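You operate a simulated robot arm through the tools that you are given. There is no shell and no other tool.

The job below is to be done with a simulated robot arm. You get a single attempt, and the scene is never put back.

Task
Switch off and unplug the pump, shut its valve, unscrew the blue cap.
Fine: pump switch before the black plug; plug and red valve before the cap; lay that plug and the cap on the ledge.

It is judged by the outcome, as a careful person would: the job done as asked, and still so three seconds after it is handed in. It fails if anything else is knocked over, pushed out of place, dropped, spilled or broken. Lids that push on must go on centred and level and be pressed home; caps that screw on are set level and turned clockwise until they are tight.

Robot
A 7-joint arm with a two-finger gripper, fixed in place. Base frame: the origin is at the foot of the arm, x ahead of it, y to its left, z up. Units: m, rad, N and s.
With the tool pointing down near the work surface it reaches from about 0.34 to 0.72 m from the base axis. Its first joint turns from -1.152 to 1.152 rad. Payload 2.45 kg.
Tool frame: the origin (TCP) lies between the finger pads and is the grasp point; the fingertips stand 0.026 m ahead of it; z points along the fingers, y is the line along which they close. Largest opening 0.096 m; the body of the gripper starts 0.069 m behind the TCP.
Orientation is told as [roll, pitch, yaw] about the base's x, y, z axes, in that order, counted from this pose: with the fingers straight down and closing along the base's y, the tool's x points along the base's -x, its y along +y and its z along -z.

Tools
- The arm moves only by the tool arm_command. Its argument "targets" is a list that holds one entry, the list of rows, each a list of 6 numbers: the shift along the tool's x, y, z in units of 150 mm (1.0 is 150 mm), then the turn, a rotation vector about the tool's x, y, z in units of 60 degrees (1.0 is 60 degrees). In form: [[[tx, ty, tz, wx, wy, wz], ...]]. A call has 1 to 20 rows; each row is the pose to reach, as a shift and turn from the pose commanded when the call began, along the tool's axes at that moment. "jaw" is the finger opening in m, from 0 to 0.096, set as the call begins (left out, the last holds). A call with a number of a shift or a turn outside -1 to 1 is refused whole. Rows are played at 5 a second. More than 0.05 m and 0.15 rad between two rows, or a gripper value outside its range, and nothing of the call is played. A pose out of reach is approached as far as the arm can. The call stops where the force on the tool passes 40 N (or 10 N more than at its start, if that is more) or the arm is blocked; 0.2 s more then pass. The fingers move at their own pace and stop on an object; they squeeze with about 43 N. The grip force told is the motor's: it shows also when the fingers shut on nothing. Time passes only in rows, and 0.2 s behind the last, so rows that repeat a pose let the fingers close. It gives the time, the measured TCP pose, the force on the tool (base axes), the opening and the grip force at its end, in the units of the frame above (readings bear some noise), with the torque about the TCP (base axes, N m) and any sound that the robot's microphone picked up.
- Cameras (640 x 400 px; columns grow to the right, rows downward): "scene" is fixed at [0.1708, -0.3922, 1.4328]; the picture's right is [0.73, -0.68, 0.00], its down [-0.35, -0.38, -0.86] and it looks along [0.58, 0.63, -0.51] (base axes); focal length 214 px, centre (320, 200). "wrist" rides on the gripper at [0.082, 0.003, -0.098] in the tool frame; the picture's right is [-0.04, 1.00, 0.00], its down [-0.73, -0.03, -0.68] and it looks along [-0.68, -0.03, 0.73] (tool axes); focal length 256 px, centre (320, 200). There is no depth. A picture from a camera that has moved, and an enlarged one, comes with that camera's place and axes in the base frame and with its lens.
- snapshot(camera): a new picture of that camera. The clock stands still meanwhile.
- zoom(camera, box): a new picture of the part [left, top, right, bottom] of that camera's present view, enlarged. The clock stands still meanwhile.
- close_job(): hands the job in; it is judged then, once.

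Places have to be worked out from the pictures, the camera data and where the tool is seen. Open the gripper and draw the arm clear of the work before you hand the job in, unless the task says otherwise.

The tools are called after "Call:" as name(argument=value, ...) on one line, values as JSON. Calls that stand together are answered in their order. arm_command: Moves the arm, as the interface text tells. Its arguments: {"type":"object","properties":{"targets":{"type":"array","items":{"type":"array","items":{"type":"array","items":{"type":"number"}}}},"jaw":{"type":"number"}},"required":["targets"]} The other tools are called the same way: snapshot (camera) takes a picture; zoom (camera, box) takes an enlarged picture of a part of a camera's view; close_job () hands the job in.

At the start:

```text
t: 0.0
tool_pos: [0.3755, 0.0427, 1.3704]
orientation: [-0.001, -0.001, 0.0]
ft_force: [-0.1, -0.3, 0.0]
moment: [-0.03, -0.02, -0.04]
opening: 0.0959
grip_force: 0.0
```

scene: 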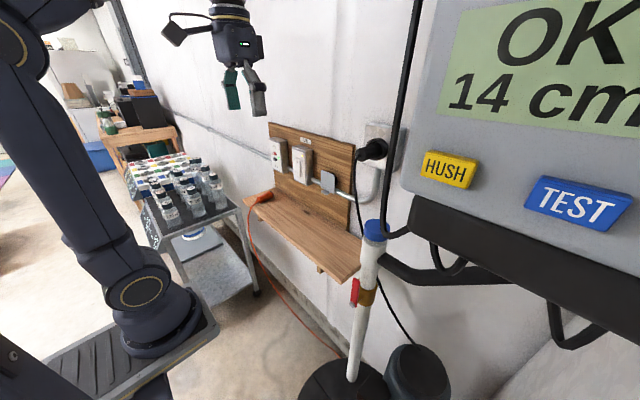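
wrist: 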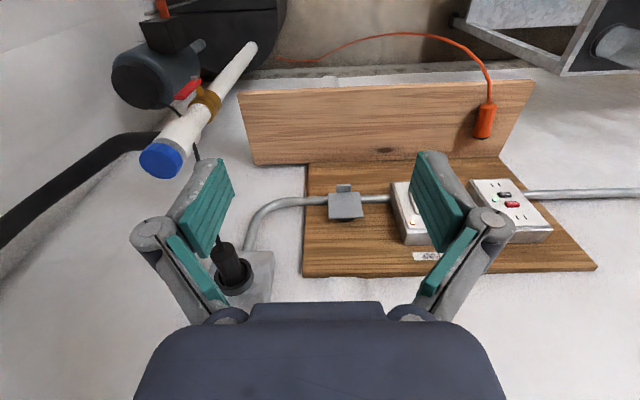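

I see a board with switches, a black plug in a wall socket, a pipe with a blue cap and a red valve, and a ledge. I'll enlarge the views to identify each item.

Call:
zoom(camera="scene", box=[240, 110, 420, 222])

Call:
zoom(camera="scene", box=[300, 200, 480, 400])

Call:
zoom(camera="wrist", box=[300, 140, 560, 300])

Call:
zoom(camera="wrist", box=[80, 0, 300, 300])

```text
3.56 times, centred on (330, 166) of scene
camera zoom: at [0.1708, -0.3922, 1.4328], right [0.73, -0.68, 0.0], down [-0.35, -0.38, -0.86], along [0.58, 0.63, -0.51], focal length 763 px, centre (284, 321)
```

zoom: 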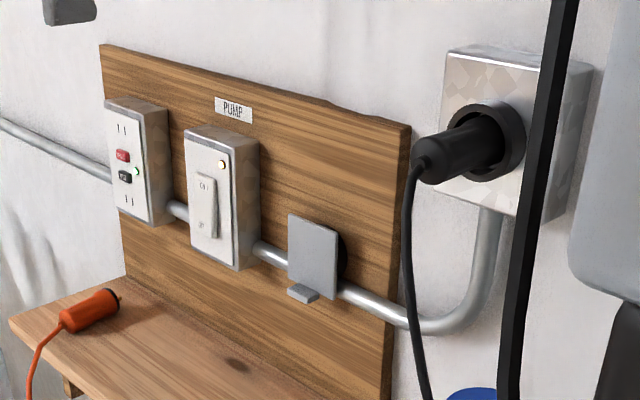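

```text
2.00 times, centred on (390, 300) of scene
camera zoom: at [0.1708, -0.3922, 1.4328], right [0.73, -0.68, 0.0], down [-0.35, -0.38, -0.86], along [0.58, 0.63, -0.51], focal length 429 px, centre (180, 0)
```

zoom: 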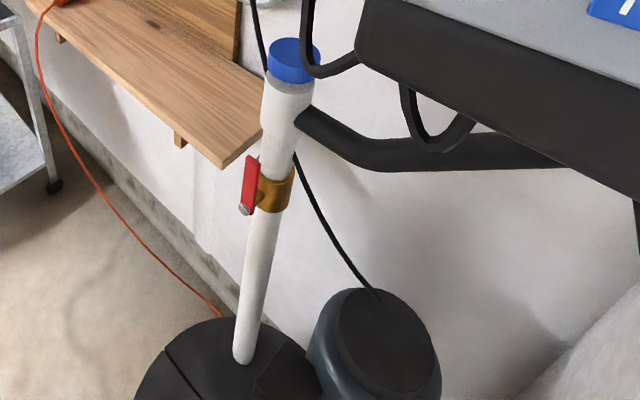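

```text
2.46 times, centred on (430, 220) of wrist
camera zoom: at [0.2936, 0.044, 1.4685], right [0.04, 1.0, 0.0], down [0.73, -0.03, 0.68], along [0.68, -0.03, -0.73], focal length 630 px, centre (49, 151)
```

zoom: 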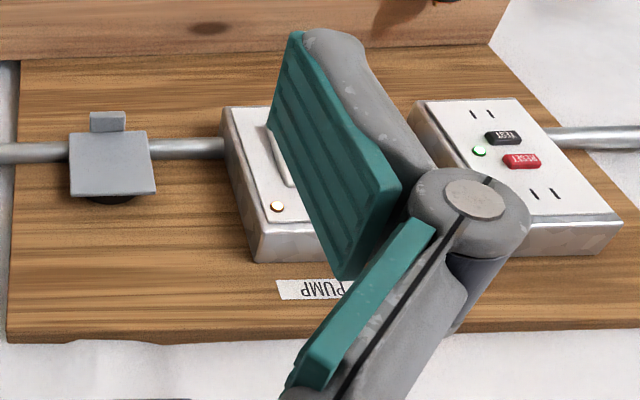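

```text
1.33 times, centred on (190, 150) of wrist
camera zoom: at [0.2936, 0.044, 1.4685], right [0.04, 1.0, 0.0], down [0.73, -0.03, 0.68], along [0.68, -0.03, -0.73], focal length 341 px, centre (493, 267)
```

zoom: 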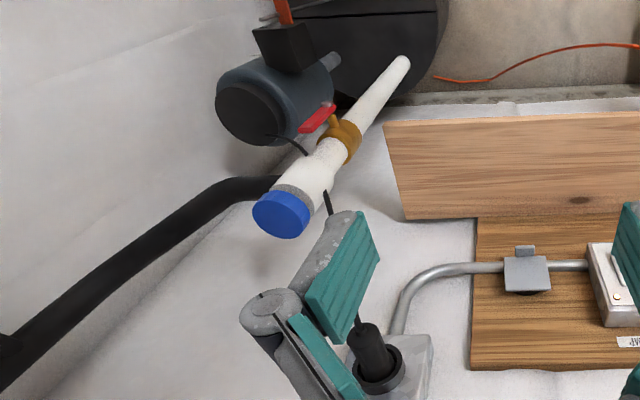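

The triangulated places so far are: board face at x≈0.67, plug rear end near (0.58,-0.10,1.26), cap near (0.507,-0.211,1.139), valve handle near (0.455,-0.209,0.98), and ledge top at about z 0.915. Next I'll enlarge the small parts (switch rocker, valve, cord and panel) for detail.

Call:
zoom(camera="scene", box=[265, 130, 325, 190])

Call:
zoom(camera="scene", box=[330, 260, 410, 320])

Call:
zoom(camera="scene", box=[340, 100, 480, 300])

Call:
zoom(camera="wrist", box=[110, 40, 270, 200])

```text
6.67 times, centred on (295, 160) of scene
camera zoom: at [0.1708, -0.3922, 1.4328], right [0.73, -0.68, 0.0], down [-0.35, -0.38, -0.86], along [0.58, 0.63, -0.51], focal length 1430 px, centre (487, 467)
```

zoom: 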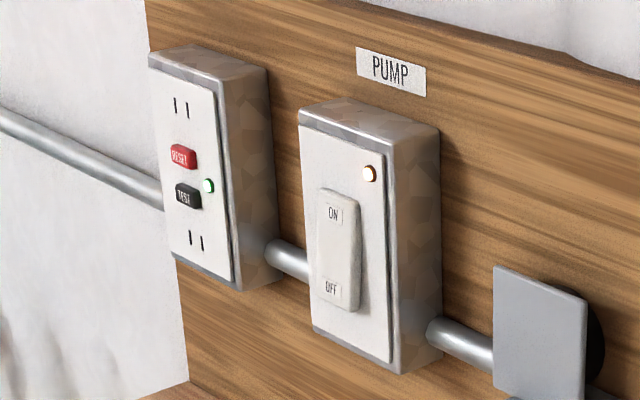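

```text
6.67 times, centred on (370, 290) of scene
camera zoom: at [0.1708, -0.3922, 1.4328], right [0.73, -0.68, 0.0], down [-0.35, -0.38, -0.86], along [0.58, 0.63, -0.51], focal length 1430 px, centre (-13, -400)
```

zoom: 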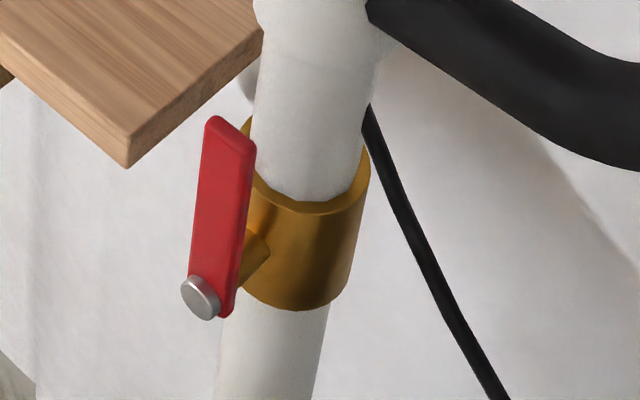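

```text
2.00 times, centred on (410, 200) of scene
camera zoom: at [0.1708, -0.3922, 1.4328], right [0.73, -0.68, 0.0], down [-0.35, -0.38, -0.86], along [0.58, 0.63, -0.51], focal length 429 px, centre (140, 200)
```

zoom: 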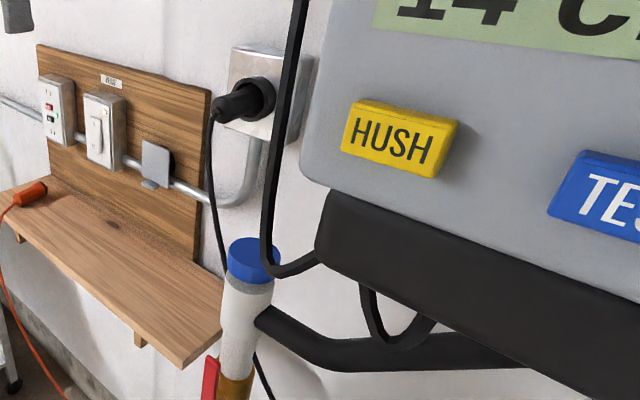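

```text
2.50 times, centred on (190, 120) of wrist
camera zoom: at [0.2936, 0.044, 1.4685], right [0.04, 1.0, 0.0], down [0.73, -0.03, 0.68], along [0.68, -0.03, -0.73], focal length 640 px, centre (645, 400)
```

zoom: 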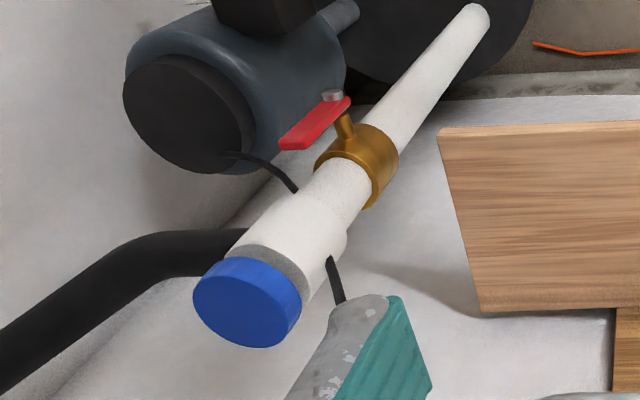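

The rocker has ON at the top and OFF at the bottom, and its lamp is lit. The rocker centre is about (0.62, 0.217, 1.12), so OFF must be pressed near z≈1.095. I'll tilt the tool toward horizontal, pointing at the wall, while moving a little forward in free space.

Call:
arm_command(targets=[[[-0.05, 0.05, 0.1, 0, -0.094, 0], [-0.1, 0.1, 0.2, 0, -0.188, 0], [-0.15, 0.15, 0.3, 0, -0.282, 0], [-0.2, 0.2, 0.4, 0, -0.376, 0], [-0.25, 0.25, 0.5, 0, -0.47, 0], [-0.3, 0.3, 0.6, 0, -0.564, 0], [-0.35, 0.35, 0.7, 0, -0.658, 0], [-0.4, 0.4, 0.8, 0, -0.75, 0], [-0.4, 0.4, 0.8, 0, -0.75, 0]]], jaw=0.0)

```text
t: 2.0
tool_pos: [0.435, 0.101, 1.2482]
orientation: [-0.002, -0.788, 0.001]
ft_force: [-0.6, 0.3, -0.7]
moment: [0.04, -0.01, -0.02]
opening: 0.0
grip_force: 28.7
```

The tilt worked as expected. I'll finish bringing the tool horizontal and line up in front of the rocker, about 0.12 m short of it.

Call:
arm_command(targets=[[[0.053, 0.077, 0.086, 0, -0.075, 0], [0.107, 0.155, 0.173, 0, -0.15, 0], [0.16, 0.232, 0.259, 0, -0.225, 0], [0.213, 0.309, 0.345, 0, -0.3, 0], [0.267, 0.387, 0.432, 0, -0.375, 0], [0.32, 0.464, 0.518, 0, -0.45, 0], [0.373, 0.541, 0.604, 0, -0.525, 0], [0.427, 0.618, 0.69, 0, -0.6, 0], [0.48, 0.696, 0.777, 0, -0.675, 0], [0.533, 0.773, 0.863, 0, -0.75, 0], [0.533, 0.773, 0.863, 0, -0.75, 0]]])

Call:
snapshot(camera="scene")

Call:
snapshot(camera="wrist")

```text
t: 4.4
tool_pos: [0.472, 0.2175, 1.1026]
orientation: [3.055, -1.569, -3.057]
ft_force: [-0.5, 0.0, 0.0]
moment: [-0.03, 0.03, 0.01]
opening: 0.0001
grip_force: 28.7
```

```text
taken
```

scene: 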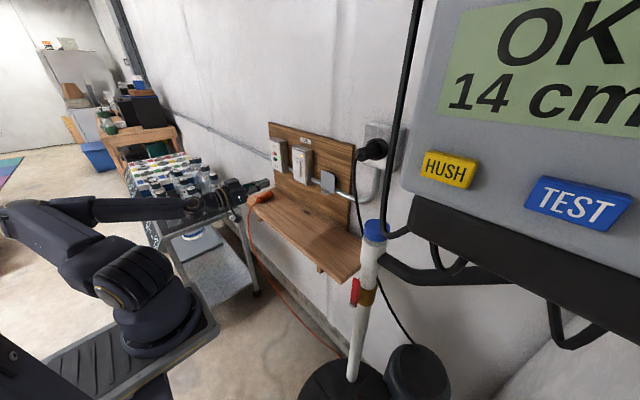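

```text
taken
camera wrist: at [0.3738, 0.2196, 1.0203], right [0.0, 1.0, 0.04], down [-0.68, -0.03, 0.73], along [0.73, -0.03, 0.68], focal length 256 px, centre (320, 200)
```

wrist: 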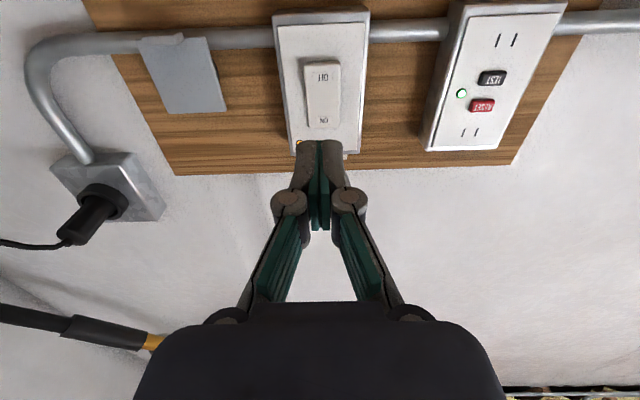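

This view shows OFF at z≈1.096 and y≈0.217, with the rocker face near x≈0.615. I'll move to just short of the OFF half with the closed fingertips.

Call:
arm_command(targets=[[[0.02, 0, 0.15, 0, 0, 0], [0.04, 0, 0.3, 0, 0, 0], [0.055, 0, 0.45, 0, 0, 0], [0.055, 0, 0.57, 0, 0, 0], [0.055, 0, 0.65, 0, 0, 0], [0.055, 0, 0.65, 0, 0, 0]]])

Call:
zoom(camera="wrist", box=[220, 40, 420, 200])

Call:
zoom(camera="scene", box=[240, 120, 340, 200])

```text
t: 5.8
tool_pos: [0.4925, 0.2239, 1.1032]
orientation: [-2.562, -1.569, 2.56]
ft_force: [1.3, -0.6, 0.0]
moment: [-0.01, 0.02, 0.01]
opening: 0.0
grip_force: 28.1
out of reach, approached as far as the arm can: row 1, 2, 3, 4, 5, 6
```

```text
2.50 times, centred on (320, 120) of wrist
camera zoom: at [0.3939, 0.2259, 1.0222], right [0.0, 1.0, 0.04], down [-0.68, -0.03, 0.73], along [0.73, -0.03, 0.68], focal length 640 px, centre (320, 400)
```

zoom: 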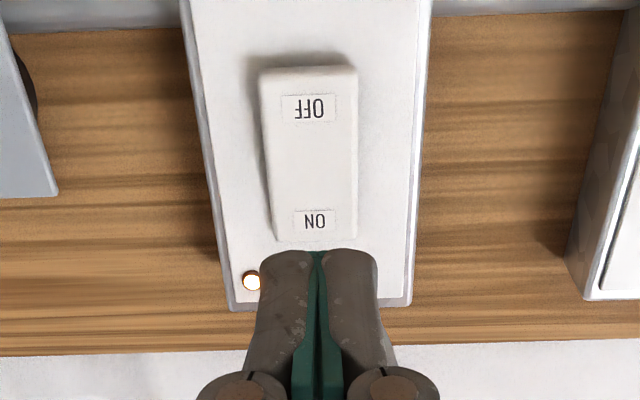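

```text
5.00 times, centred on (290, 160) of scene
camera zoom: at [0.1708, -0.3922, 1.4328], right [0.73, -0.68, 0.0], down [-0.35, -0.38, -0.86], along [0.58, 0.63, -0.51], focal length 1072 px, centre (470, 400)
```

zoom: 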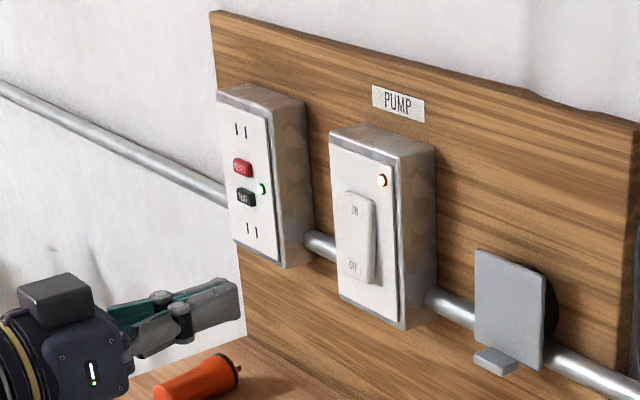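

The fully horizontal tool runs out of reach at x≈0.49; the arm stopped well short and touched nothing. I'll back off and go to a 45° tool pitch, which should reach further, then check which pose the arm counts from.

Call:
arm_command(targets=[[[0, 0, -0.15, 0, 0.09, 0], [0, 0, -0.3, 0, 0.18, 0], [0, 0, -0.45, 0, 0.27, 0], [0, 0, -0.55, 0, 0.36, 0], [0, 0, -0.6, 0, 0.45, 0], [0, 0, -0.6, 0, 0.54, 0], [0, 0, -0.6, 0, 0.63, 0], [0, 0, -0.6, 0, 0.7, 0], [0, 0, -0.6, 0, 0.75, 0], [0, 0, -0.6, 0, 0.75, 0]]])

```text
t: 8.0
tool_pos: [0.4071, 0.22, 1.1031]
orientation: [-0.002, -0.788, 0.0]
ft_force: [0.5, -0.2, 0.7]
moment: [-0.02, -0.02, -0.04]
opening: 0.0
grip_force: 29.1
```

The arm counts from the pose it actually reached, so now it's at 45° at (0.407, 0.22, 1.103). Next I'll move straight toward the rocker, stopping about 2 cm short.

Call:
arm_command(targets=[[[-0.1, 0, 0.1, 0, 0, 0], [-0.2, 0, 0.2, 0, 0, 0], [-0.3, 0, 0.3, 0, 0, 0], [-0.4, 0, 0.4, 0, 0, 0], [-0.5, 0, 0.5, 0, 0, 0], [-0.6, 0, 0.6, 0, 0, 0], [-0.68, -0.01, 0.68, 0, 0, 0], [-0.74, -0.015, 0.74, 0, 0, 0], [-0.74, -0.015, 0.74, 0, 0, 0]]])

Call:
zoom(camera="wrist", box=[220, 60, 420, 240])

Call:
zoom(camera="scene", box=[240, 120, 340, 200])

```text
t: 10.0
tool_pos: [0.487, 0.2029, 1.1368]
orientation: [-0.001, -0.788, -0.001]
ft_force: [0.3, -0.1, -0.2]
moment: [0.01, -0.03, 0.0]
opening: 0.0001
grip_force: 28.5
out of reach, approached as far as the arm can: row 4, 5, 6, 7, 8, 9
```

```text
2.22 times, centred on (320, 150) of wrist
camera zoom: at [0.3596, 0.2059, 1.1488], right [0.03, 1.0, 0.03], down [0.04, -0.03, 1.0], along [1.0, -0.03, -0.04], focal length 569 px, centre (320, 311)
```

zoom: 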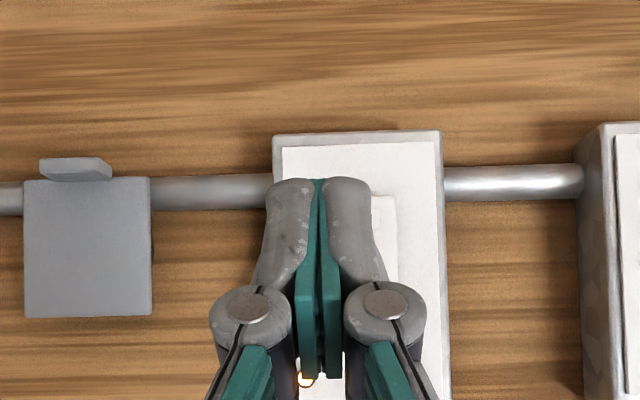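

```text
5.00 times, centred on (290, 160) of scene
camera zoom: at [0.1708, -0.3922, 1.4328], right [0.73, -0.68, 0.0], down [-0.35, -0.38, -0.86], along [0.58, 0.63, -0.51], focal length 1072 px, centre (470, 400)
```

zoom: 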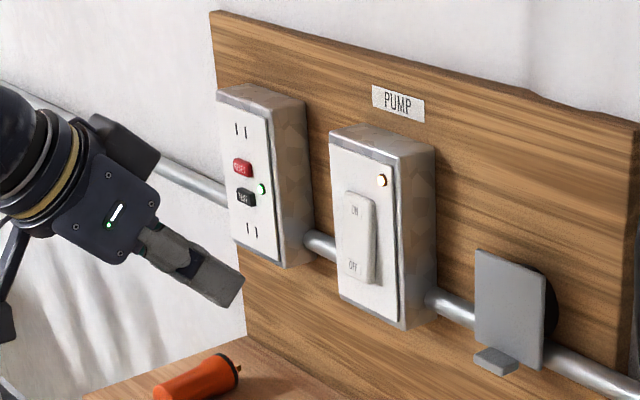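

The reach stopped again near x=0.49, which is surprising. I'll look at the whole arm's posture to understand why.

Call:
snapshot(camera="scene")

Call:
snapshot(camera="wrist")

```text
taken
```

scene: 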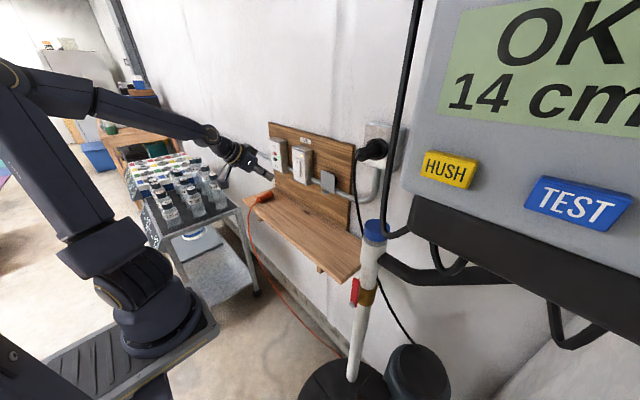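

```text
taken
camera wrist: at [0.3596, 0.2059, 1.1488], right [0.03, 1.0, 0.03], down [0.04, -0.03, 1.0], along [1.0, -0.03, -0.04], focal length 256 px, centre (320, 200)
```

wrist: 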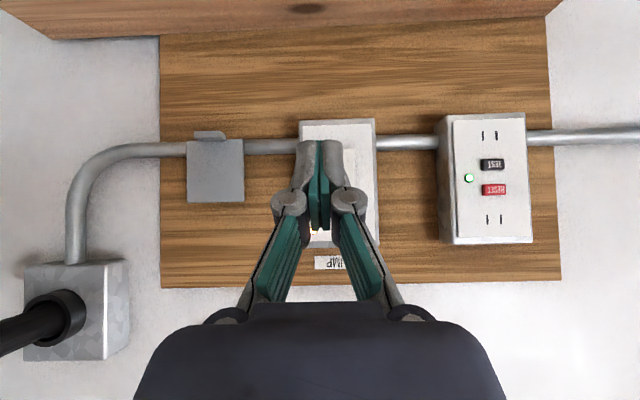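

Working back from where it stopped, I judge that the elbow has swung out to the left and the first joint sits at its 66° limit. A steeper tool, yawed to the left, should bring the wrist back toward the middle. I'll re-orient to 30° off vertical with 30° yaw, in free space.

Call:
arm_command(targets=[[[-0.03, 0, -0.015, -0.051, 0.041, -0.066], [-0.06, 0, -0.03, -0.102, 0.081, -0.133], [-0.09, 0, -0.045, -0.153, 0.122, -0.199], [-0.12, 0, -0.06, -0.203, 0.163, -0.265], [-0.15, 0, -0.075, -0.254, 0.203, -0.331], [-0.19, 0, -0.094, -0.305, 0.244, -0.398], [-0.19, 0, -0.094, -0.305, 0.244, -0.398]]])

Call:
snapshot(camera="scene")

```text
t: 11.6
tool_pos: [0.4955, 0.2034, 1.1641]
orientation: [-0.002, -0.524, 0.525]
ft_force: [-0.1, -0.1, -0.4]
moment: [0.02, -0.02, 0.06]
opening: 0.0
grip_force: 28.5
out of reach, approached as far as the arm can: row 3, 4
```

```text
taken
```

scene: 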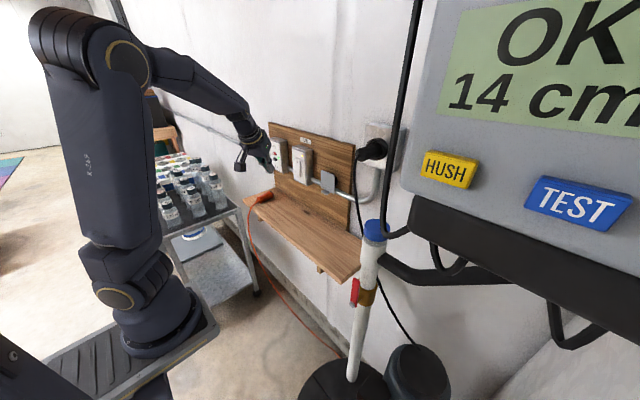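

The arm has flipped into a much better posture: upright, and within reach. I'll now go to a point about 2 cm in front of the rocker's OFF half.

Call:
arm_command(targets=[[[-0.04, -0.034, 0.106, 0, 0, 0], [-0.08, -0.068, 0.211, 0, 0, 0], [-0.12, -0.103, 0.317, 0, 0, 0], [-0.16, -0.137, 0.422, 0, 0, 0], [-0.199, -0.171, 0.528, 0, 0, 0], [-0.199, -0.171, 0.528, 0, 0, 0]]])

Call:
snapshot(camera="wrist")

Call:
zoom(camera="scene", box=[240, 120, 340, 200])

```text
t: 13.0
tool_pos: [0.5643, 0.2158, 1.1107]
orientation: [-0.003, -0.526, 0.523]
ft_force: [-0.2, 0.1, 0.7]
moment: [-0.01, -0.02, -0.03]
opening: 0.0002
grip_force: 28.3
```

```text
taken
camera wrist: at [0.4597, 0.1578, 1.1548], right [-0.47, 0.88, 0.02], down [0.27, 0.12, 0.96], along [0.84, 0.45, -0.3], focal length 256 px, centre (320, 200)
```

wrist: 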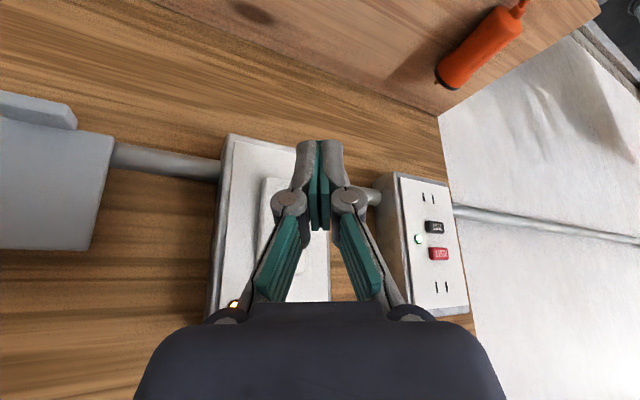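

```text
5.00 times, centred on (290, 160) of scene
camera zoom: at [0.1708, -0.3922, 1.4328], right [0.73, -0.68, 0.0], down [-0.35, -0.38, -0.86], along [0.58, 0.63, -0.51], focal length 1072 px, centre (470, 400)
```

zoom: 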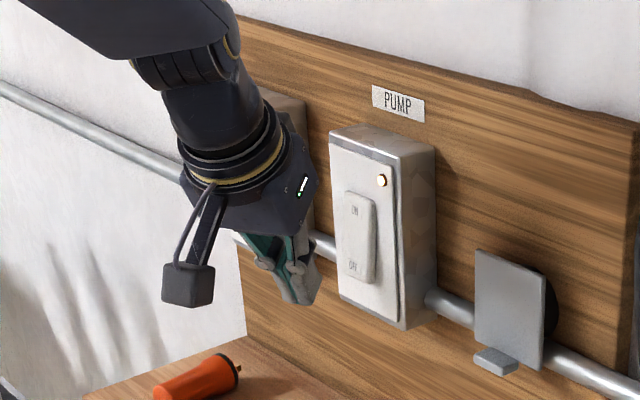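

The tip sits about 2 cm in front of the OFF half and is lined up. I'll press forward along +x in small steps.

Call:
arm_command(targets=[[[-0.025, -0.0167, 0.0144, 0, 0, 0], [-0.05, -0.0333, 0.0289, 0, 0, 0], [-0.07, -0.0467, 0.0404, 0, 0, 0], [-0.09, -0.06, 0.052, 0, 0, 0], [-0.105, -0.07, 0.0606, 0, 0, 0], [-0.12, -0.08, 0.0693, 0, 0, 0]]])

Call:
zoom(camera="scene", box=[265, 130, 325, 190])

Call:
zoom(camera="wrist", box=[200, 110, 400, 320])

```text
t: 14.4
tool_pos: [0.588, 0.2158, 1.111]
orientation: [-0.003, -0.523, 0.525]
ft_force: [-0.9, -0.2, 0.5]
moment: [0.01, 0.02, -0.01]
opening: 0.0
grip_force: 28.3
```

```text
6.67 times, centred on (295, 160) of scene
camera zoom: at [0.1708, -0.3922, 1.4328], right [0.73, -0.68, 0.0], down [-0.35, -0.38, -0.86], along [0.58, 0.63, -0.51], focal length 1430 px, centre (487, 467)
```

zoom: 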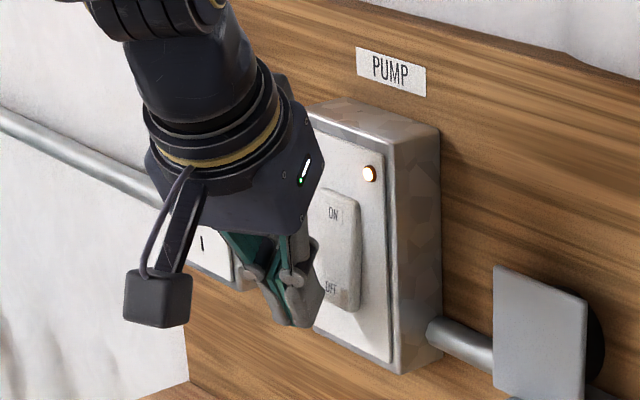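

```text
1.90 times, centred on (300, 215) of wrist
camera zoom: at [0.484, 0.1577, 1.1547], right [-0.47, 0.88, 0.02], down [0.27, 0.12, 0.96], along [0.84, 0.45, -0.3], focal length 488 px, centre (358, 171)
```

zoom: 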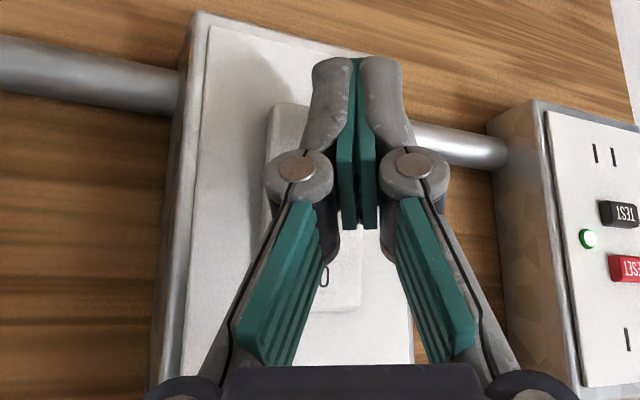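

There's no contact yet, and the lamp is still on. I'll continue forward in small steps.

Call:
arm_command(targets=[[[-0.0125, -0.0083, 0.0072, 0, 0, 0], [-0.025, -0.0167, 0.0144, 0, 0, 0], [-0.0375, -0.025, 0.0217, 0, 0, 0], [-0.05, -0.0333, 0.0289, 0, 0, 0]]])

Call:
zoom(camera="scene", box=[265, 130, 325, 190])

```text
t: 15.4
tool_pos: [0.5994, 0.2165, 1.1106]
orientation: [-0.001, -0.525, 0.524]
ft_force: [0.4, 0.6, -1.0]
moment: [0.03, 0.0, -0.01]
opening: 0.0001
grip_force: 28.9
```

```text
6.67 times, centred on (295, 160) of scene
camera zoom: at [0.1708, -0.3922, 1.4328], right [0.73, -0.68, 0.0], down [-0.35, -0.38, -0.86], along [0.58, 0.63, -0.51], focal length 1430 px, centre (487, 467)
```

zoom: 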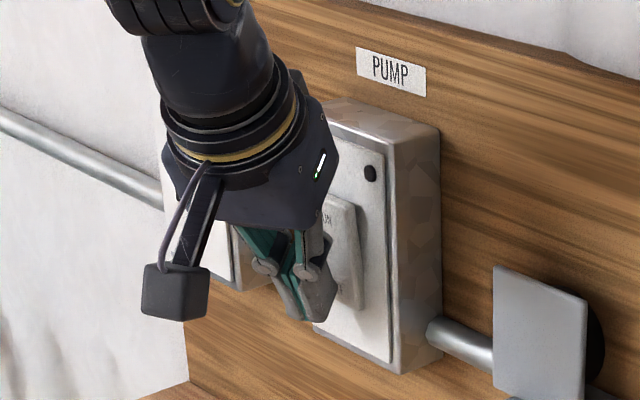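

The lamp has gone dark, so the rocker has flipped to OFF. I'll draw straight back from the switch and confirm.

Call:
arm_command(targets=[[[0.1, 0.0667, -0.058, 0, 0, 0], [0.2, 0.133, -0.1155, 0, 0, 0], [0.3, 0.2, -0.173, 0, 0, 0], [0.4, 0.267, -0.231, 0, 0, 0], [0.5, 0.333, -0.289, 0, 0, 0], [0.5, 0.333, -0.289, 0, 0, 0]]])

Call:
zoom(camera="scene", box=[265, 130, 325, 190])

Call:
snapshot(camera="wrist")

Call:
snapshot(camera="scene")

```text
t: 16.8
tool_pos: [0.5003, 0.2159, 1.1103]
orientation: [-0.002, -0.525, 0.523]
ft_force: [-0.1, 0.3, 0.5]
moment: [-0.02, -0.01, 0.02]
opening: 0.0
grip_force: 28.2
```

```text
6.67 times, centred on (295, 160) of scene
camera zoom: at [0.1708, -0.3922, 1.4328], right [0.73, -0.68, 0.0], down [-0.35, -0.38, -0.86], along [0.58, 0.63, -0.51], focal length 1430 px, centre (487, 467)
```

zoom: 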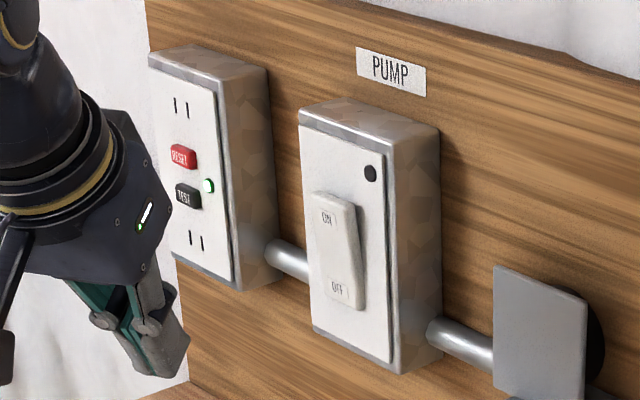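

```text
taken
camera wrist: at [0.3946, 0.158, 1.1545], right [-0.47, 0.88, 0.02], down [0.27, 0.12, 0.96], along [0.84, 0.45, -0.3], focal length 256 px, centre (320, 200)
```

wrist: 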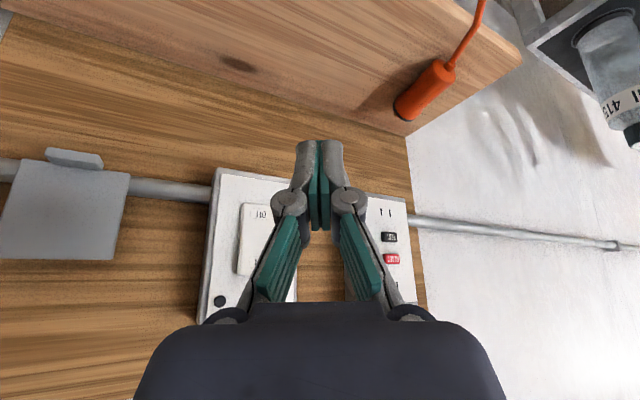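

```text
taken
```

scene: 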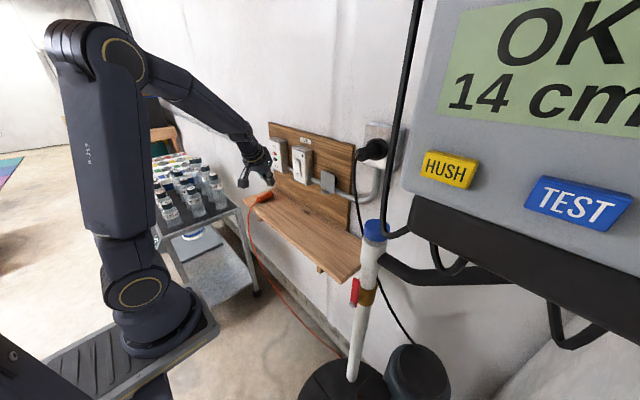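

The rocker shows OFF pressed in and the lamp is dark. Now the plug: I'll move back, up and toward the middle while turning to yaw 0 and 45° pitch, with the fingers opening, to view the socket.

Call:
arm_command(targets=[[[0.029, -0.059, -0.127, 0.0436, -0.0349, 0.0568], [0.059, -0.117, -0.254, 0.0872, -0.0697, 0.1136], [0.088, -0.176, -0.381, 0.1308, -0.1046, 0.1704], [0.117, -0.235, -0.508, 0.1743, -0.1395, 0.2273], [0.146, -0.294, -0.635, 0.2179, -0.1744, 0.2841], [0.176, -0.352, -0.762, 0.2615, -0.2092, 0.3409], [0.205, -0.411, -0.889, 0.3051, -0.2441, 0.3977], [0.205, -0.411, -0.889, 0.3051, -0.2441, 0.3977]]], jaw=0.07)

Call:
snapshot(camera="wrist")

Call:
snapshot(camera="scene")

```text
t: 18.6
tool_pos: [0.4501, 0.1156, 1.2111]
orientation: [-0.001, -0.786, 0.0]
ft_force: [-0.4, 0.3, 0.2]
moment: [0.05, -0.03, -0.03]
opening: 0.0703
grip_force: 0.1
```

```text
taken
camera wrist: at [0.3224, 0.118, 1.2226], right [0.03, 1.0, 0.03], down [0.04, -0.03, 1.0], along [1.0, -0.03, -0.04], focal length 256 px, centre (320, 200)
```

wrist: 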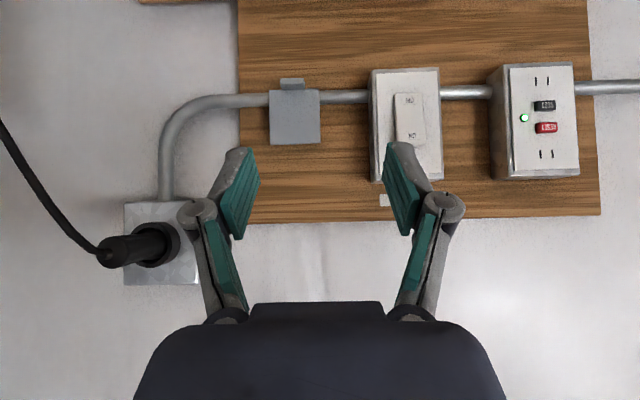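

```text
taken
```

scene: 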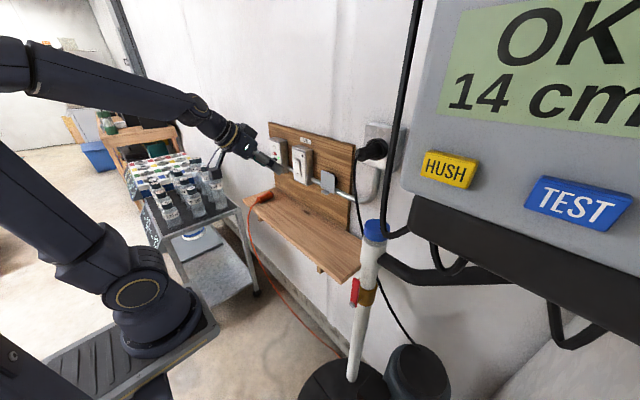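

The plug axis is along x at about y −0.0995, z 1.259, with its rear end at x≈0.573 and the socket ring at x≈0.64. It's about 30 mm thick. I'll move toward a pre-grasp point above and behind it.

Call:
arm_command(targets=[[[-0.0875, -0.1, -0.0125, 0, 0, 0], [-0.175, -0.2, -0.025, 0, 0, 0], [-0.2625, -0.3, -0.0375, 0, 0, 0], [-0.35, -0.4, -0.05, 0, 0, 0], [-0.4375, -0.5, -0.0625, 0, 0, 0], [-0.525, -0.6, -0.075, 0, 0, 0], [-0.6125, -0.7, -0.0875, 0, 0, 0], [-0.7, -0.8, -0.1, 0, 0, 0], [-0.7, -0.8, -0.1, 0, 0, 0]]])

Call:
snapshot(camera="wrist")

Call:
snapshot(camera="scene")

```text
t: 20.6
tool_pos: [0.5135, -0.005, 1.2951]
orientation: [0.0, -0.787, -0.001]
ft_force: [-0.5, 0.9, 0.0]
moment: [0.0, 0.02, 0.02]
opening: 0.0698
grip_force: 0.2
```

```text
taken
camera wrist: at [0.3864, -0.003, 1.3064], right [0.03, 1.0, 0.03], down [0.04, -0.03, 1.0], along [1.0, -0.03, -0.04], focal length 256 px, centre (320, 200)
```

wrist: 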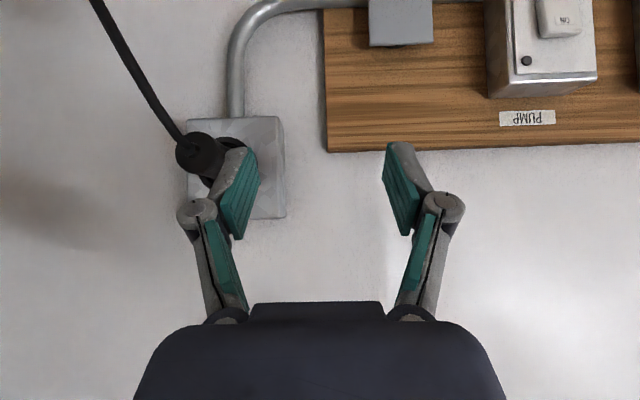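

```text
taken
```

scene: 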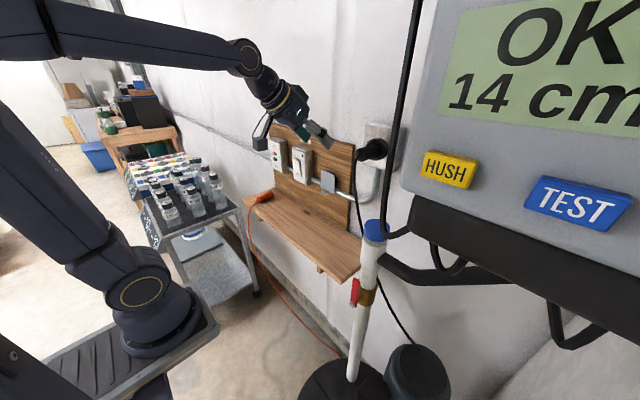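

The posture is good and there's plenty of reach. I'll raise 3 cm first, then slide over so the open fingers straddle the plug from above and behind.

Call:
arm_command(targets=[[[-0.141, 0, -0.141, 0, 0, 0], [-0.16, -0.13, -0.12, 0, 0, 0], [-0.18, -0.26, -0.1, 0, 0, 0], [-0.2, -0.39, -0.08, 0, 0, 0], [-0.22, -0.52, -0.06, 0, 0, 0], [-0.243, -0.633, -0.04, 0, 0, 0], [-0.243, -0.633, -0.04, 0, 0, 0]]])

Call:
snapshot(camera="wrist")

Call:
snapshot(camera="scene")

```text
t: 22.2
tool_pos: [0.5324, -0.1008, 1.3256]
orientation: [-0.002, -0.788, 0.0]
ft_force: [-0.5, 0.4, -0.2]
moment: [0.02, 0.01, -0.03]
opening: 0.0701
grip_force: 0.1
```

```text
taken
camera wrist: at [0.4054, -0.098, 1.3385], right [0.03, 1.0, 0.03], down [0.04, -0.03, 1.0], along [1.0, -0.03, -0.04], focal length 256 px, centre (320, 200)
```

wrist: 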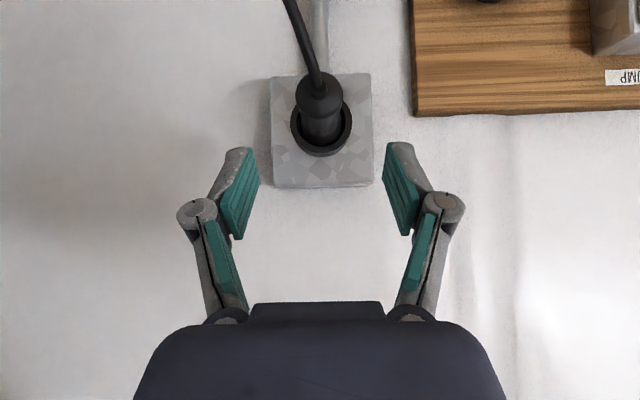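

```text
taken
```

scene: 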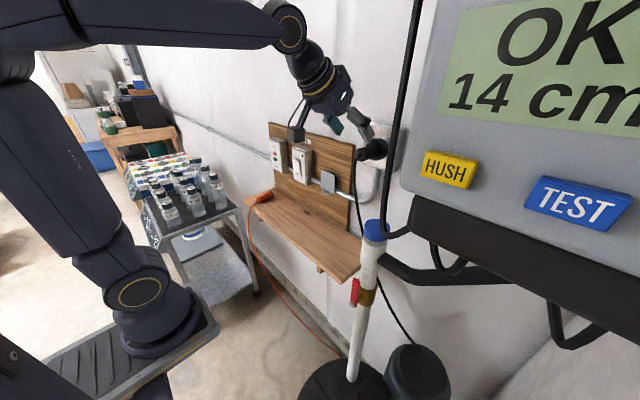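

The plug sits centred between the open fingers. I'll advance 83 mm along the tool axis so the pads straddle the plug body.

Call:
arm_command(targets=[[[0, 0, 0.1, 0, 0, 0], [0, 0, 0.2, 0, 0, 0], [0, 0, 0.3, 0, 0, 0], [0, 0, 0.4, 0, 0, 0], [0, 0, 0.48, 0, 0, 0], [0, 0, 0.55, 0, 0, 0], [0, 0, 0.55, 0, 0, 0]]])

Call:
snapshot(camera="wrist")

Call:
zoom(camera="scene", box=[330, 110, 430, 200])

```text
t: 23.8
tool_pos: [0.5908, -0.1012, 1.2671]
orientation: [0.002, -0.787, 0.0]
ft_force: [0.3, -0.1, -0.7]
moment: [0.0, -0.05, 0.01]
opening: 0.0698
grip_force: 0.1
```

```text
taken
camera wrist: at [0.4635, -0.0986, 1.2784], right [0.03, 1.0, 0.03], down [0.04, -0.03, 1.0], along [1.0, -0.03, -0.04], focal length 256 px, centre (320, 200)
```

wrist: 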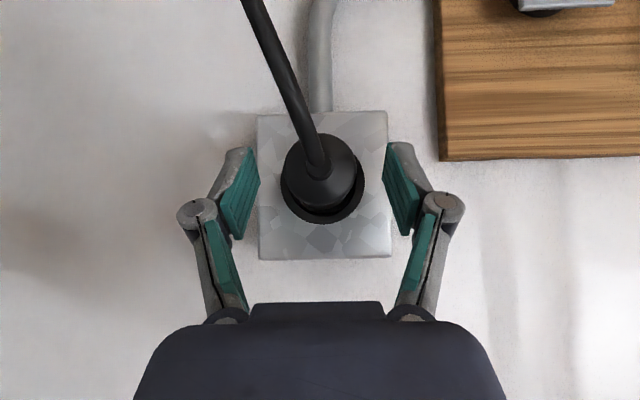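

```text
4.44 times, centred on (380, 155) of scene
camera zoom: at [0.1708, -0.3922, 1.4328], right [0.73, -0.68, 0.0], down [-0.35, -0.38, -0.86], along [0.58, 0.63, -0.51], focal length 953 px, centre (53, 400)
```

zoom: 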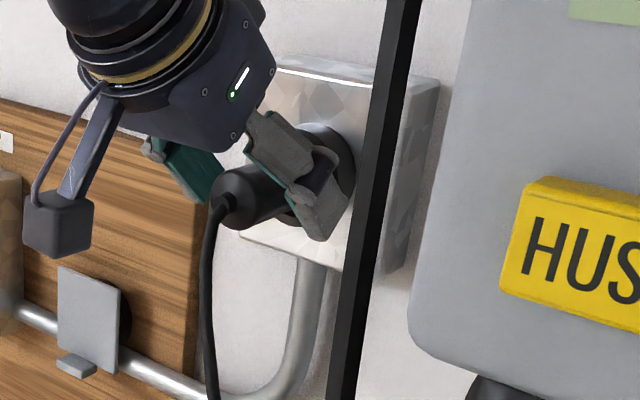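

The pads are on either side of the plug body, just short of the socket ring. I'll close the fingers on it now.

Call:
arm_command(targets=[[[0, 0, 0, 0, 0, 0], [0, 0, 0, 0, 0, 0], [0, 0, 0, 0, 0, 0], [0, 0, 0, 0, 0, 0], [0, 0, 0, 0, 0, 0]]], jaw=0.0)

Call:
zoom(camera="wrist", box=[180, 80, 460, 300])

Call:
zoom(camera="scene", box=[330, 110, 430, 200])

```text
t: 25.0
tool_pos: [0.5906, -0.1003, 1.268]
orientation: [0.001, -0.786, 0.001]
ft_force: [-2.2, 4.1, 1.1]
moment: [0.03, 0.02, 0.09]
opening: 0.0304
grip_force: 43.0
```

```text
1.82 times, centred on (320, 190) of wrist
camera zoom: at [0.4633, -0.0982, 1.2786], right [0.03, 1.0, 0.03], down [0.04, -0.03, 1.0], along [1.0, -0.03, -0.04], focal length 465 px, centre (320, 218)
```

zoom: 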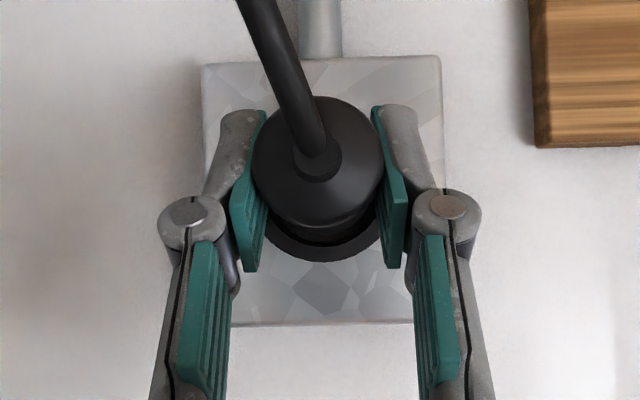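

```text
4.44 times, centred on (380, 155) of scene
camera zoom: at [0.1707, -0.392, 1.4329], right [0.73, -0.68, 0.0], down [-0.35, -0.38, -0.86], along [0.58, 0.63, -0.51], focal length 953 px, centre (53, 400)
```

zoom: 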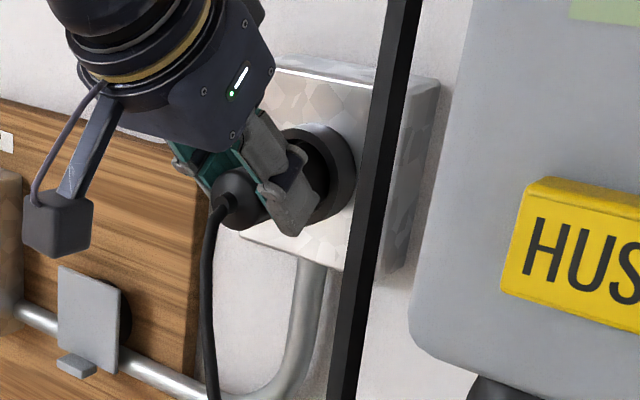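

The plug is gripped at 30 mm with about 43 N. I'll pull it straight out along −x in small steps.

Call:
arm_command(targets=[[[0.0236, 0, -0.0236, 0, 0, 0], [0.0471, 0, -0.0471, 0, 0, 0], [0.0707, 0, -0.0707, 0, 0, 0], [0.0943, 0, -0.0943, 0, 0, 0], [0.1179, 0, -0.1179, 0, 0, 0], [0.1414, 0, -0.1414, 0, 0, 0], [0.165, 0, -0.165, 0, 0, 0], [0.1886, 0, -0.1886, 0, 0, 0], [0.2357, 0, -0.2357, 0, 0, 0], [0.2829, 0, -0.2829, 0, 0, 0], [0.2829, 0, -0.2829, 0, 0, 0]]])

Call:
snapshot(camera="wrist")

Call:
zoom(camera="scene", box=[310, 100, 430, 200])

```text
t: 27.4
tool_pos: [0.5309, -0.0992, 1.2657]
orientation: [-0.002, -0.788, 0.001]
ft_force: [-1.0, -0.4, 1.0]
moment: [-0.01, 0.02, 0.03]
opening: 0.0307
grip_force: 43.1
heard: snap
```

```text
taken
camera wrist: at [0.4038, -0.0966, 1.2776], right [0.03, 1.0, 0.03], down [0.04, -0.03, 1.0], along [1.0, -0.03, -0.04], focal length 256 px, centre (320, 200)
```

wrist: 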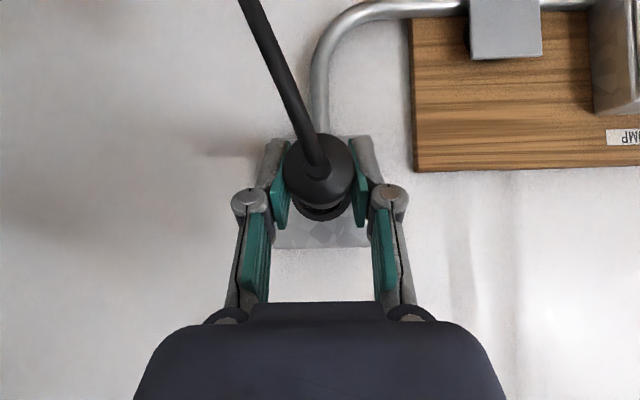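

```text
4.00 times, centred on (370, 150) of scene
camera zoom: at [0.1708, -0.3922, 1.4328], right [0.73, -0.68, 0.0], down [-0.35, -0.38, -0.86], along [0.58, 0.63, -0.51], focal length 858 px, centre (120, 400)
```

zoom: 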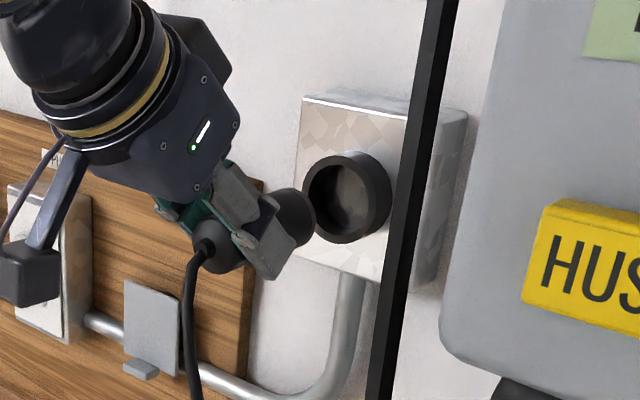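

A snap was heard and the socket looks empty, so the plug is out. I'll draw it back another 4 cm and check it in the grip.

Call:
arm_command(targets=[[[0.05, 0, -0.05, 0, 0, 0], [0.1, 0, -0.1, 0, 0, 0], [0.15, 0, -0.15, 0, 0, 0], [0.19, 0, -0.19, 0, 0, 0], [0.19, 0, -0.19, 0, 0, 0]]])

Call:
zoom(camera="scene", box=[300, 90, 420, 190])

Call:
snapshot(camera="scene")

```text
t: 28.6
tool_pos: [0.4922, -0.1013, 1.2662]
orientation: [-0.002, -0.787, 0.0]
ft_force: [0.2, -1.3, -0.1]
moment: [0.04, 0.0, -0.01]
opening: 0.0309
grip_force: 43.3
```

```text
4.00 times, centred on (360, 140) of scene
camera zoom: at [0.1708, -0.3922, 1.4328], right [0.73, -0.68, 0.0], down [-0.35, -0.38, -0.86], along [0.58, 0.63, -0.51], focal length 858 px, centre (160, 440)
```

zoom: 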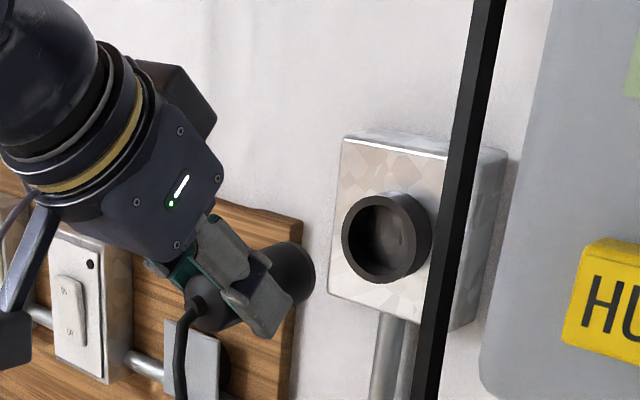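

```text
taken
```

scene: 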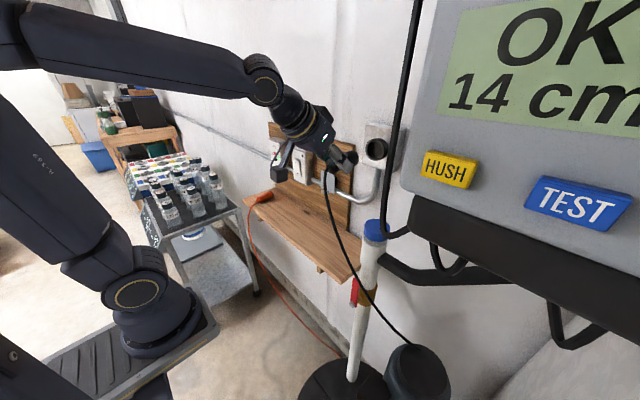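

The plug is well out of the socket. I'll check how the cord runs relative to the pipe and valve before lowering it.

Call:
zoom(camera="scene", box=[310, 160, 430, 360])

Call:
zoom(camera="scene", box=[340, 260, 440, 360])

Call:
snapshot(camera="wrist")

```text
2.00 times, centred on (370, 260) of scene
camera zoom: at [0.1708, -0.3922, 1.4328], right [0.73, -0.68, 0.0], down [-0.35, -0.38, -0.86], along [0.58, 0.63, -0.51], focal length 429 px, centre (220, 80)
```

zoom: 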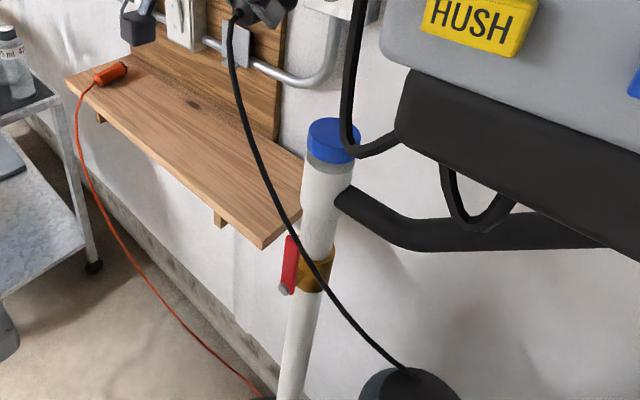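

```text
4.00 times, centred on (390, 310) of scene
camera zoom: at [0.1708, -0.3922, 1.4328], right [0.73, -0.68, 0.0], down [-0.35, -0.38, -0.86], along [0.58, 0.63, -0.51], focal length 858 px, centre (40, -240)
```

zoom: 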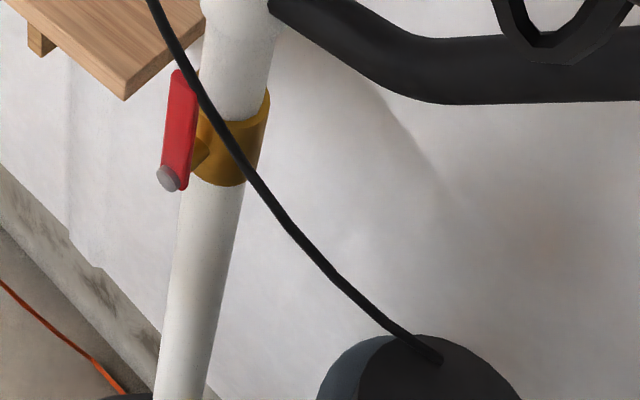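

```text
taken
camera wrist: at [0.3647, -0.0977, 1.2783], right [0.03, 1.0, 0.03], down [0.04, -0.03, 1.0], along [1.0, -0.03, -0.04], focal length 256 px, centre (320, 200)
```

wrist: 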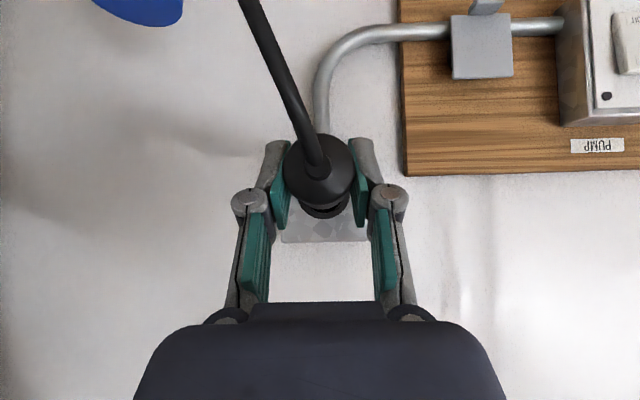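

The cord crossed from behind the pipe to in front of it without any load, so it isn't snagged. I'll carry the plug over toward the ledge at y≈0.03, lowering in stages.

Call:
arm_command(targets=[[[0.042, 0.097, 0.063, 0, 0, 0], [0.084, 0.194, 0.126, 0, 0, 0], [0.126, 0.291, 0.189, 0, 0, 0], [0.168, 0.388, 0.252, 0, 0, 0], [0.209, 0.485, 0.314, 0, 0, 0], [0.251, 0.582, 0.377, 0, 0, 0], [0.293, 0.679, 0.44, 0, 0, 0], [0.335, 0.776, 0.503, 0, 0, 0], [0.377, 0.873, 0.566, 0, 0, 0], [0.377, 0.873, 0.566, 0, 0, 0]]])

Call:
snapshot(camera="scene")

Call:
snapshot(camera="wrist")

```text
t: 30.8
tool_pos: [0.5139, 0.0323, 1.1654]
orientation: [-0.001, -0.787, 0.001]
ft_force: [-0.1, 0.3, 0.4]
moment: [0.0, 0.0, -0.01]
opening: 0.0306
grip_force: 43.1
```

```text
taken
```

scene: 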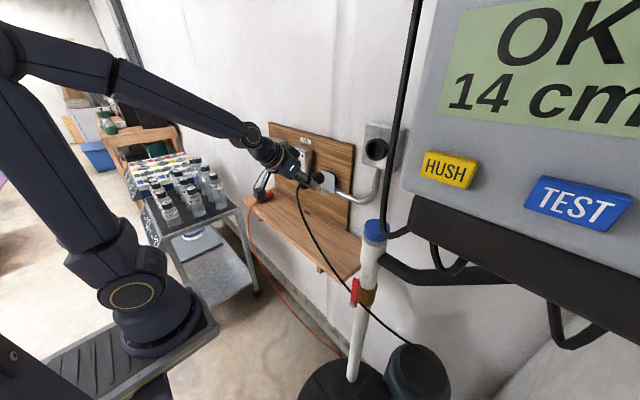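

```text
taken
camera wrist: at [0.3862, 0.0346, 1.1775], right [0.03, 1.0, 0.03], down [0.04, -0.03, 1.0], along [1.0, -0.03, -0.04], focal length 256 px, centre (320, 200)
```

wrist: 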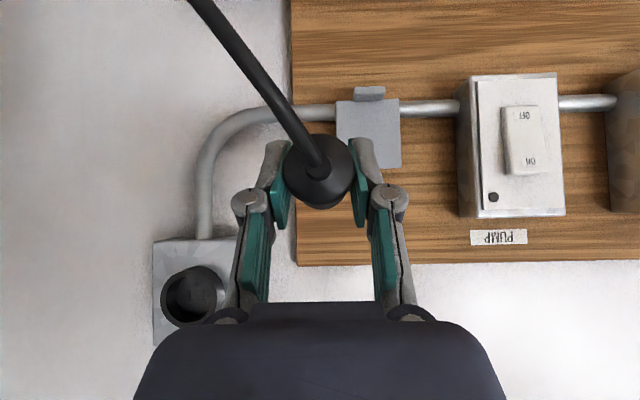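

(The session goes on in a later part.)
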